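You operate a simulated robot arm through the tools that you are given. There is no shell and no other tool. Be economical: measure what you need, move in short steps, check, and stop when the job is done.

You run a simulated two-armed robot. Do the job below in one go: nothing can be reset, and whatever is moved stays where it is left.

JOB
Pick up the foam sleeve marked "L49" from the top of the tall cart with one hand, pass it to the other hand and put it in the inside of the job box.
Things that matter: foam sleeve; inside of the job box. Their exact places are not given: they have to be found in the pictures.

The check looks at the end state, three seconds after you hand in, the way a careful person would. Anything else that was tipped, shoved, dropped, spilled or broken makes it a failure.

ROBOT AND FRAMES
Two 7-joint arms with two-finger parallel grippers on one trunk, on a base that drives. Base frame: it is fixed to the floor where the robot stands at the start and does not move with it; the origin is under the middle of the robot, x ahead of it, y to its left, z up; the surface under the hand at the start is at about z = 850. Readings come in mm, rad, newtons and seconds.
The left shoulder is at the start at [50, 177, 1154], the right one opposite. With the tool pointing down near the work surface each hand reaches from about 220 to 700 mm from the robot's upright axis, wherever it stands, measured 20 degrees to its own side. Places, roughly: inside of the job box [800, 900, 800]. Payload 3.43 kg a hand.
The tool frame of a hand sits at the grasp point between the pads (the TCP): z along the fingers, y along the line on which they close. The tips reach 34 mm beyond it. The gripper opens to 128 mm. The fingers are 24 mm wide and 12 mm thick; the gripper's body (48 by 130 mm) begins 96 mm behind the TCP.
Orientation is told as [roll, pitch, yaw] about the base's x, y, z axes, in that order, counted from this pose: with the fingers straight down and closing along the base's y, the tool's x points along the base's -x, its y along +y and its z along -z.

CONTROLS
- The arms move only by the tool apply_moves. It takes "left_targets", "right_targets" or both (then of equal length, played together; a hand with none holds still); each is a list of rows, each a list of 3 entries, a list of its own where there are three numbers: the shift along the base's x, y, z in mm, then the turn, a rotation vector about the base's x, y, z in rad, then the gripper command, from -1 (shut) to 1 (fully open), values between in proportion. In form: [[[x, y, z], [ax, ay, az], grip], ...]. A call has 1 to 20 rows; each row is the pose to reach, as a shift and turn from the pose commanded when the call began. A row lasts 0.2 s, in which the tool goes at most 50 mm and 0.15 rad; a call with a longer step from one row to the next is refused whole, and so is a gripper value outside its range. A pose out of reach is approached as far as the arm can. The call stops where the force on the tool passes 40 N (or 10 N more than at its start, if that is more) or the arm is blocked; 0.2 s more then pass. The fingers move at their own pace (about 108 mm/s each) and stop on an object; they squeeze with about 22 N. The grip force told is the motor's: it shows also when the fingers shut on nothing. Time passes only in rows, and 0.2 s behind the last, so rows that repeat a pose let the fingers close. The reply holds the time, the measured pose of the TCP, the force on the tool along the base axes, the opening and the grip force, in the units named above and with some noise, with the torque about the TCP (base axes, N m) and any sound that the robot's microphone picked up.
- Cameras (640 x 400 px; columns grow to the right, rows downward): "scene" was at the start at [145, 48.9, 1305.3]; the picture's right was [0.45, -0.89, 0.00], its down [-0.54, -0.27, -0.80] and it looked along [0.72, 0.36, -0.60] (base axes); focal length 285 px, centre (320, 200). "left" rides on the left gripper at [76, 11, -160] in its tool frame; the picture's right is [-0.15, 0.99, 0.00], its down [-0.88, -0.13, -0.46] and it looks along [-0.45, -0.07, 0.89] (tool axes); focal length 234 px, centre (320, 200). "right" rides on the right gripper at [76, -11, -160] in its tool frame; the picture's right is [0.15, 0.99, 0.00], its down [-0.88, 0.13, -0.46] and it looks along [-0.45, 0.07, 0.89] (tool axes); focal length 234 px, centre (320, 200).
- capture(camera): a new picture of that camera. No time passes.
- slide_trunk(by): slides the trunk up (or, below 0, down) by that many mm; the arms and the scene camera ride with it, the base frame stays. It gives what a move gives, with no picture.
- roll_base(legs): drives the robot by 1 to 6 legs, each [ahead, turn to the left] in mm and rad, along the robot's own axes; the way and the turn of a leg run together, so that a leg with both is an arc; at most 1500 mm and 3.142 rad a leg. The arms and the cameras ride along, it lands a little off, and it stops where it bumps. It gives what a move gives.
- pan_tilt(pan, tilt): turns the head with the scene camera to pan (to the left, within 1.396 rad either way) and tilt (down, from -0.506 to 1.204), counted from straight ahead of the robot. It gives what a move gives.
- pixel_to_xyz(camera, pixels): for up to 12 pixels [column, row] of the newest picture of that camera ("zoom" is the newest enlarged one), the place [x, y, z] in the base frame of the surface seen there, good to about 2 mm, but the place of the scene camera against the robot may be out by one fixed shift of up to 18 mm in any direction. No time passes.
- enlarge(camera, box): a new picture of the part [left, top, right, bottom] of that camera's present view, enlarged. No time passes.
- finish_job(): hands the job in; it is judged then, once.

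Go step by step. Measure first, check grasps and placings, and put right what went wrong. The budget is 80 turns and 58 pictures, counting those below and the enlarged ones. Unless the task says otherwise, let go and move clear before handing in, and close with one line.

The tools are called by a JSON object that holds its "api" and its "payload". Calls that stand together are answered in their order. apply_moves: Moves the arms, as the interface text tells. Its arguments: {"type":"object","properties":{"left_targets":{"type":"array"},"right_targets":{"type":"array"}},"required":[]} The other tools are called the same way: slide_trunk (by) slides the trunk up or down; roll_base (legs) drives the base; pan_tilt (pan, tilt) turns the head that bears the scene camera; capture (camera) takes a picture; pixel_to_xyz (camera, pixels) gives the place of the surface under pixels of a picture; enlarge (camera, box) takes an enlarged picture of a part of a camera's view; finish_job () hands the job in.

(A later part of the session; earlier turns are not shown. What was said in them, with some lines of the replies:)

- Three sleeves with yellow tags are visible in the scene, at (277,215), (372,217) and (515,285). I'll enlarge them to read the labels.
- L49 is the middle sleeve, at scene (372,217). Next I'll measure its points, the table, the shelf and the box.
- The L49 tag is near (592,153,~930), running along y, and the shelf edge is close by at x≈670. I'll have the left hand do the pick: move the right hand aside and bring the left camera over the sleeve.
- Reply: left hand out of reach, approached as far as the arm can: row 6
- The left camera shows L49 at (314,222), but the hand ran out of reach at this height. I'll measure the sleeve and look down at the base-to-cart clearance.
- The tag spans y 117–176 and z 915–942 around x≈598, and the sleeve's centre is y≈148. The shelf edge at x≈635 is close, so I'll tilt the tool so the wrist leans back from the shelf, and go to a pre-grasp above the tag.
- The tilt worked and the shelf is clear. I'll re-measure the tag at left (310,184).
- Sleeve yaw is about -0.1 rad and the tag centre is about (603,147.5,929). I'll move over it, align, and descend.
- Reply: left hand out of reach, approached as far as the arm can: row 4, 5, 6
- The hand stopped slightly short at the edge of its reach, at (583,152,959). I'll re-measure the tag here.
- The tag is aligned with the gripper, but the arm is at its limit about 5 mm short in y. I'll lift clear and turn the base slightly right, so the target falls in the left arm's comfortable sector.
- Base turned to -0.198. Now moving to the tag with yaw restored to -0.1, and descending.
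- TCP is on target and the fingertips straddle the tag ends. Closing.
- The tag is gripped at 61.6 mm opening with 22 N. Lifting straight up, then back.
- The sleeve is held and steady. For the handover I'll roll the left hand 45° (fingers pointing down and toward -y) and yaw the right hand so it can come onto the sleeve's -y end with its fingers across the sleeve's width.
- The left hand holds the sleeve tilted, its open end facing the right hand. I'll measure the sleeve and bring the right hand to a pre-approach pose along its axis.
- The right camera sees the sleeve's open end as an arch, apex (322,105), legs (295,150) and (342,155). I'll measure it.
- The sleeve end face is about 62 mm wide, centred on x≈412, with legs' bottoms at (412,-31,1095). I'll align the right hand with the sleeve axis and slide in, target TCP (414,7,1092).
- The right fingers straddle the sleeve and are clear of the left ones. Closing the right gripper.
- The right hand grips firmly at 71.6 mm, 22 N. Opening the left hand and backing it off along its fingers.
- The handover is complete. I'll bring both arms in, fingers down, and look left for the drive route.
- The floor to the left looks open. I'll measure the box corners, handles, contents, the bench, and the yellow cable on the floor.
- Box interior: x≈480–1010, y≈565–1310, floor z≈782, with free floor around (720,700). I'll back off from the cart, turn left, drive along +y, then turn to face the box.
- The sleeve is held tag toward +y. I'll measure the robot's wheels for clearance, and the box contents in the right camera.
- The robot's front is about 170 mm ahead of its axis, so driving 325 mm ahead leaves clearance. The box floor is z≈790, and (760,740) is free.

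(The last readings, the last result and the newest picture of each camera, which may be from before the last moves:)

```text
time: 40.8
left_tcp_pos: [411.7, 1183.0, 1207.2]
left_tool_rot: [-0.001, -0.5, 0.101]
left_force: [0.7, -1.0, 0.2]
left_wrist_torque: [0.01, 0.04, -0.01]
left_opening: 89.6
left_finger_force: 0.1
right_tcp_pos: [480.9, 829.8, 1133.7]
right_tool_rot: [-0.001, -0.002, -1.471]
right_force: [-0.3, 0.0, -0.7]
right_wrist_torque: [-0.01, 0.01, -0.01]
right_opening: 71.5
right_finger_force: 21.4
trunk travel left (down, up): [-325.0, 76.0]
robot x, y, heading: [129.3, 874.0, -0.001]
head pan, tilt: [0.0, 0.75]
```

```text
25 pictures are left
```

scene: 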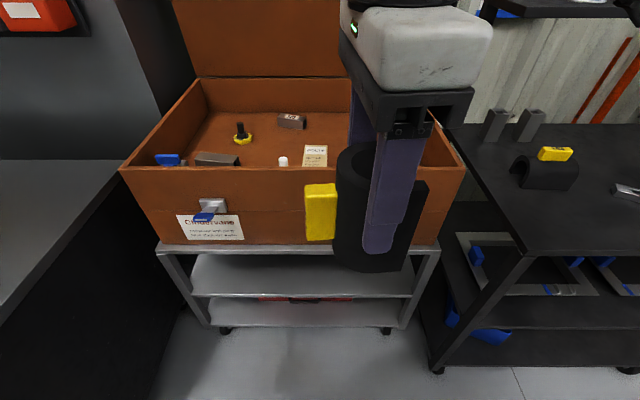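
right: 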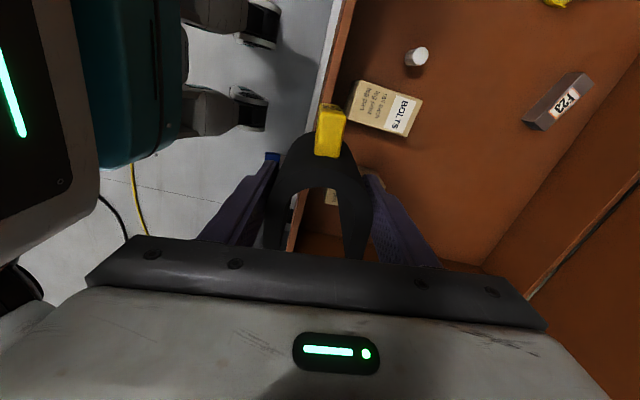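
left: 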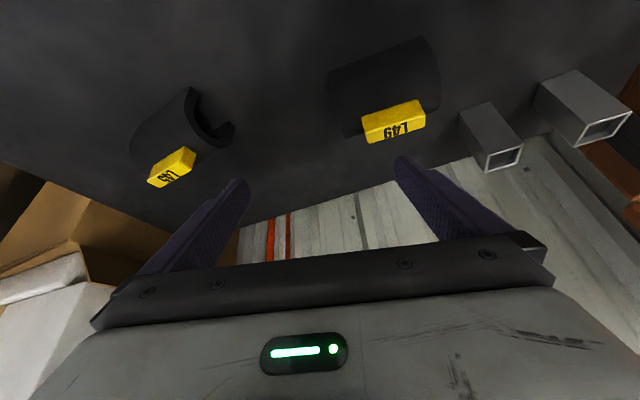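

Everything is clear. Moving the right hand over the free floor at about (755,740), staying above the walls.

{"api": "apply_moves", "payload": {"right_targets": [[[39, -13, 0], [0, 0, 0], -1], [[78, -26, -10], [0, 0, 0], -1], [[117, -39, -30], [0, 0, 0], -1], [[156, -52, -50], [0, 0, 0], -1], [[195, -65, -70], [0, 0, 0], -1], [[234, -78, -90], [0, 0, 0], -1], [[274, -90, -110], [0, 0, 0], -1]]}}

{"api": "capture", "payload": {"camera": "right"}}

{"api": "capture", "payload": {"camera": "scene"}}

```text
time: 42.4
left_tcp_pos: [410.5, 1182.3, 1205.4]
left_tool_rot: [-0.002, -0.499, 0.102]
left_force: [0.0, 0.5, -0.5]
left_wrist_torque: [0.0, 0.0, -0.03]
left_opening: 89.7
left_finger_force: 0.1
right_tcp_pos: [754.0, 739.7, 1024.7]
right_tool_rot: [0.002, -0.002, -1.468]
right_force: [-0.7, -0.1, -1.9]
right_wrist_torque: [0.01, 0.04, 0.01]
right_opening: 71.6
right_finger_force: 21.7
trunk travel left (down, up): [-325.0, 76.0]
robot x, y, heading: [129.0, 874.4, -0.001]
head pan, tilt: [0.0, 0.75]
```

```text
24 pictures are left
```

right: 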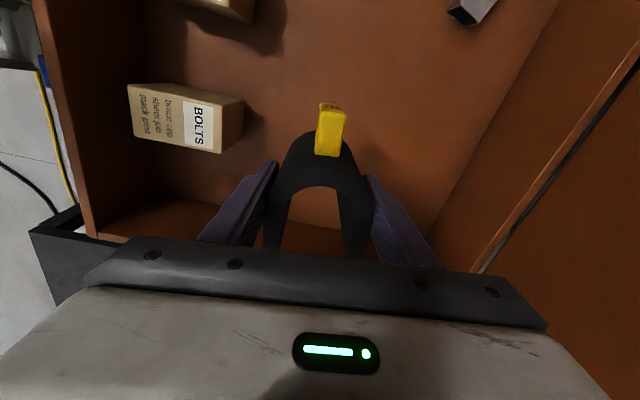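

```text
23 pictures are left
```

scene: 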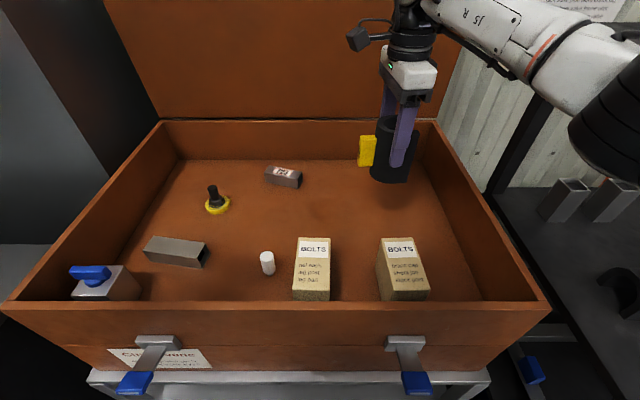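

The spot below the sleeve is clear. Descending to just above floor contact.

{"api": "apply_moves", "payload": {"right_targets": [[[0, 5, -30], [0, 0, 0], -1], [[0, 10, -60], [0, 0, 0], -1], [[0, 15, -90], [0, 0, 0], -1], [[0, 20, -120], [0, 0, 0], -1], [[0, 20, -140], [0, 0, 0], -1], [[0, 20, -150], [0, 0, 0], -1], [[0, 20, -153], [0, 0, 0], -1]]}}

{"api": "enlarge", "payload": {"camera": "scene", "box": [280, 60, 520, 260]}}

```text
time: 44.0
left_tcp_pos: [411.0, 1183.5, 1207.7]
left_tool_rot: [0.0, -0.501, 0.102]
left_force: [-1.1, 0.0, 0.2]
left_wrist_torque: [0.02, -0.01, -0.02]
left_opening: 90.0
left_finger_force: 0.0
right_tcp_pos: [754.0, 758.0, 872.9]
right_tool_rot: [0.002, -0.001, -1.471]
right_force: [-0.1, -0.4, -0.2]
right_wrist_torque: [-0.1, 0.04, 0.02]
right_opening: 71.8
right_finger_force: 21.5
trunk travel left (down, up): [-325.0, 76.0]
robot x, y, heading: [131.1, 872.6, 0.003]
head pan, tilt: [0.0, 0.75]
```

```text
2.00 times, centred on (400, 160) of scene
```

zoom: 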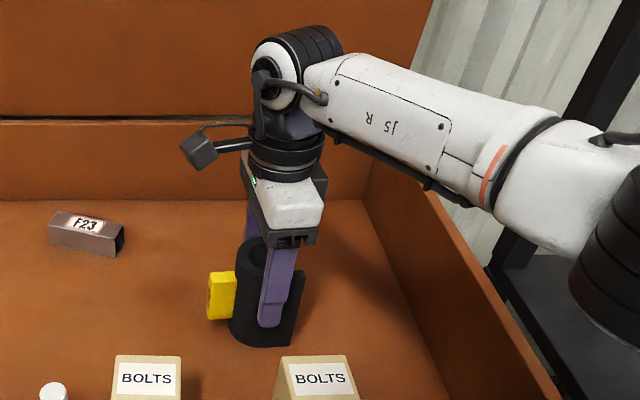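

It's almost on the floor. Easing down in small steps until contact.

{"api": "apply_moves", "payload": {"right_targets": [[[0, 0, -2], [0, 0, 0], -1], [[0, 0, -4], [0, 0, 0], -1], [[0, 0, -6], [0, 0, 0], -1]]}}

```text
time: 44.8
left_tcp_pos: [409.1, 1182.6, 1208.2]
left_tool_rot: [0.0, -0.502, 0.101]
left_force: [-0.3, -0.1, 0.2]
left_wrist_torque: [0.02, 0.02, -0.02]
left_opening: 89.4
left_finger_force: 0.0
right_tcp_pos: [754.4, 759.1, 867.7]
right_tool_rot: [0.006, 0.0, -1.47]
right_force: [-0.3, -0.3, 19.1]
right_wrist_torque: [-0.04, 0.54, 0.03]
right_opening: 71.9
right_finger_force: 22.0
trunk travel left (down, up): [-325.0, 76.0]
robot x, y, heading: [131.9, 873.3, 0.001]
head pan, tilt: [0.0, 0.75]
```

There is 19 N of contact, so the sleeve is on the floor. Easing up 2 mm, opening, then lifting straight away.

{"api": "apply_moves", "payload": {"right_targets": [[[0, 0, 2], [0, 0, 0], -1], [[0, 0, 2], [0, 0, 0], 0.3], [[0, 0, 2], [0, 0, 0], 0.6], [[0, 0, 2], [0, 0, 0], 0.8], [[0, 0, 2], [0, 0, 0], 0.8], [[0, 0, 22], [0, 0, 0], 0.8], [[0, 0, 52], [0, 0, 0], 0.8], [[0, 0, 90], [0, 0, 0], 0.8], [[0, 0, 130], [0, 0, 0], 0.8], [[0, 0, 170], [0, 0, 0], 0.8]]}}

{"api": "enlarge", "payload": {"camera": "scene", "box": [180, 60, 500, 260]}}

```text
time: 47.0
left_tcp_pos: [410.3, 1182.7, 1206.3]
left_tool_rot: [-0.002, -0.501, 0.101]
left_force: [-0.4, -0.5, -0.6]
left_wrist_torque: [-0.02, -0.04, 0.01]
left_opening: 90.0
left_finger_force: 0.1
right_tcp_pos: [753.5, 758.6, 1035.8]
right_tool_rot: [0.0, -0.004, -1.469]
right_force: [-0.5, -0.7, 0.1]
right_wrist_torque: [-0.02, -0.02, 0.02]
right_opening: 114.9
right_finger_force: 0.1
trunk travel left (down, up): [-325.0, 76.0]
robot x, y, heading: [131.5, 874.5, -0.001]
head pan, tilt: [0.0, 0.75]
```

```text
2.00 times, centred on (340, 160) of scene
```

zoom: 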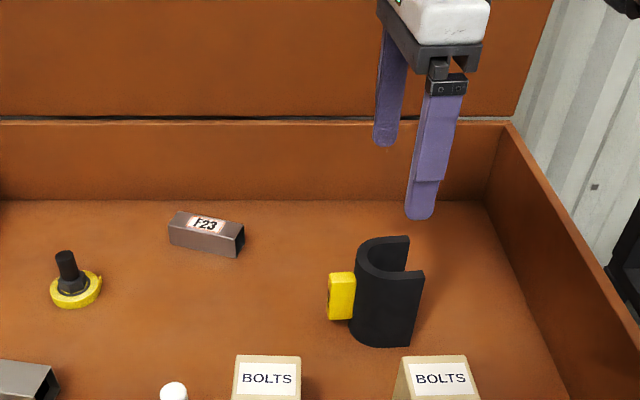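

The sleeve stands on the box floor, and nothing else was disturbed. Pulling the hand back out and checking once more.

{"api": "apply_moves", "payload": {"right_targets": [[[-20, 5, 30], [0, 0, 0], 0.8], [[-60, 20, 60], [0, 0, 0], 0.8], [[-100, 33, 80], [0, 0, 0], 0.8], [[-140, 46, 95], [0, 0, 0], 0.8], [[-180, 55, 100], [0, 0, 0], 0.8], [[-220, 60, 100], [0, 0, 0], 0.8], [[-260, 65, 100], [0, 0, 0], 0.8]]}}

{"api": "capture", "payload": {"camera": "scene"}}

```text
refused: row 2 steps farther than a row can; nothing moved
```

```text
20 pictures are left
```

scene: 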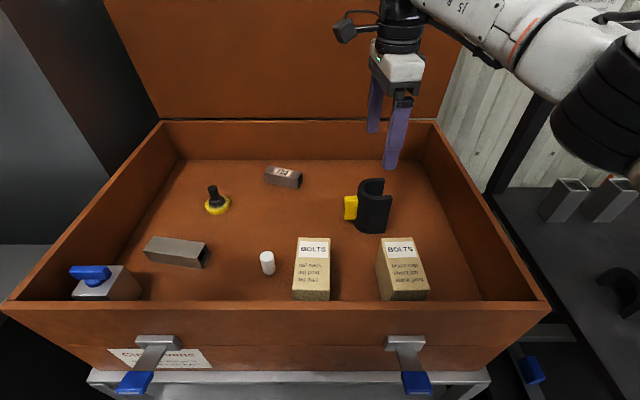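

The retreat was refused for an oversized step, so I'll repeat it with smaller ones.

{"api": "apply_moves", "payload": {"right_targets": [[[-20, 5, 25], [0, 0, 0], 0.8], [[-50, 15, 50], [0, 0, 0], 0.8], [[-85, 25, 70], [0, 0, 0], 0.8], [[-120, 35, 85], [0, 0, 0], 0.8], [[-155, 45, 95], [0, 0, 0], 0.8], [[-195, 52, 98], [0, 0, 0], 0.8], [[-235, 60, 98], [0, 0, 0], 0.8]]}}

{"api": "capture", "payload": {"camera": "scene"}}

```text
time: 48.6
left_tcp_pos: [410.5, 1182.9, 1206.9]
left_tool_rot: [0.0, -0.503, 0.1]
left_force: [-1.0, -0.3, -0.2]
left_wrist_torque: [-0.02, 0.02, 0.03]
left_opening: 89.7
left_finger_force: 0.1
right_tcp_pos: [517.7, 817.5, 1133.6]
right_tool_rot: [0.002, -0.001, -1.471]
right_force: [0.1, -0.3, 0.2]
right_wrist_torque: [-0.01, -0.01, -0.02]
right_opening: 115.2
right_finger_force: 0.1
trunk travel left (down, up): [-325.0, 76.0]
robot x, y, heading: [132.5, 874.8, 0.003]
head pan, tilt: [0.0, 0.75]
```

```text
19 pictures are left
```

scene: 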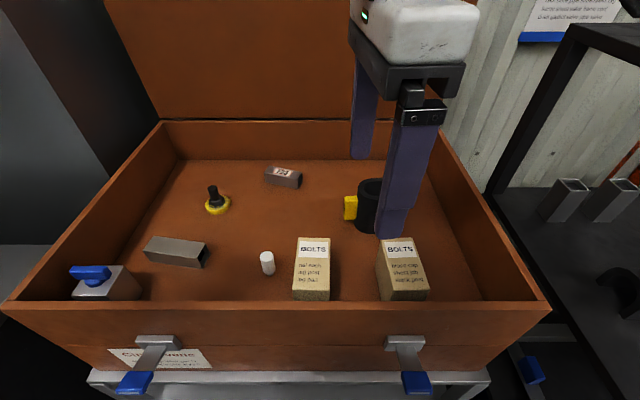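

The sleeve is standing steady in the box, both hands are clear and nothing else moved. Handing in.

{"api": "finish_job", "payload": {}}

```text
The job is handed in.
```

The L49 foam sleeve was picked from the tall cart with the left hand, passed to the right, and left standing on end on the floor of the job box, with nothing else disturbed in the pictures I took.
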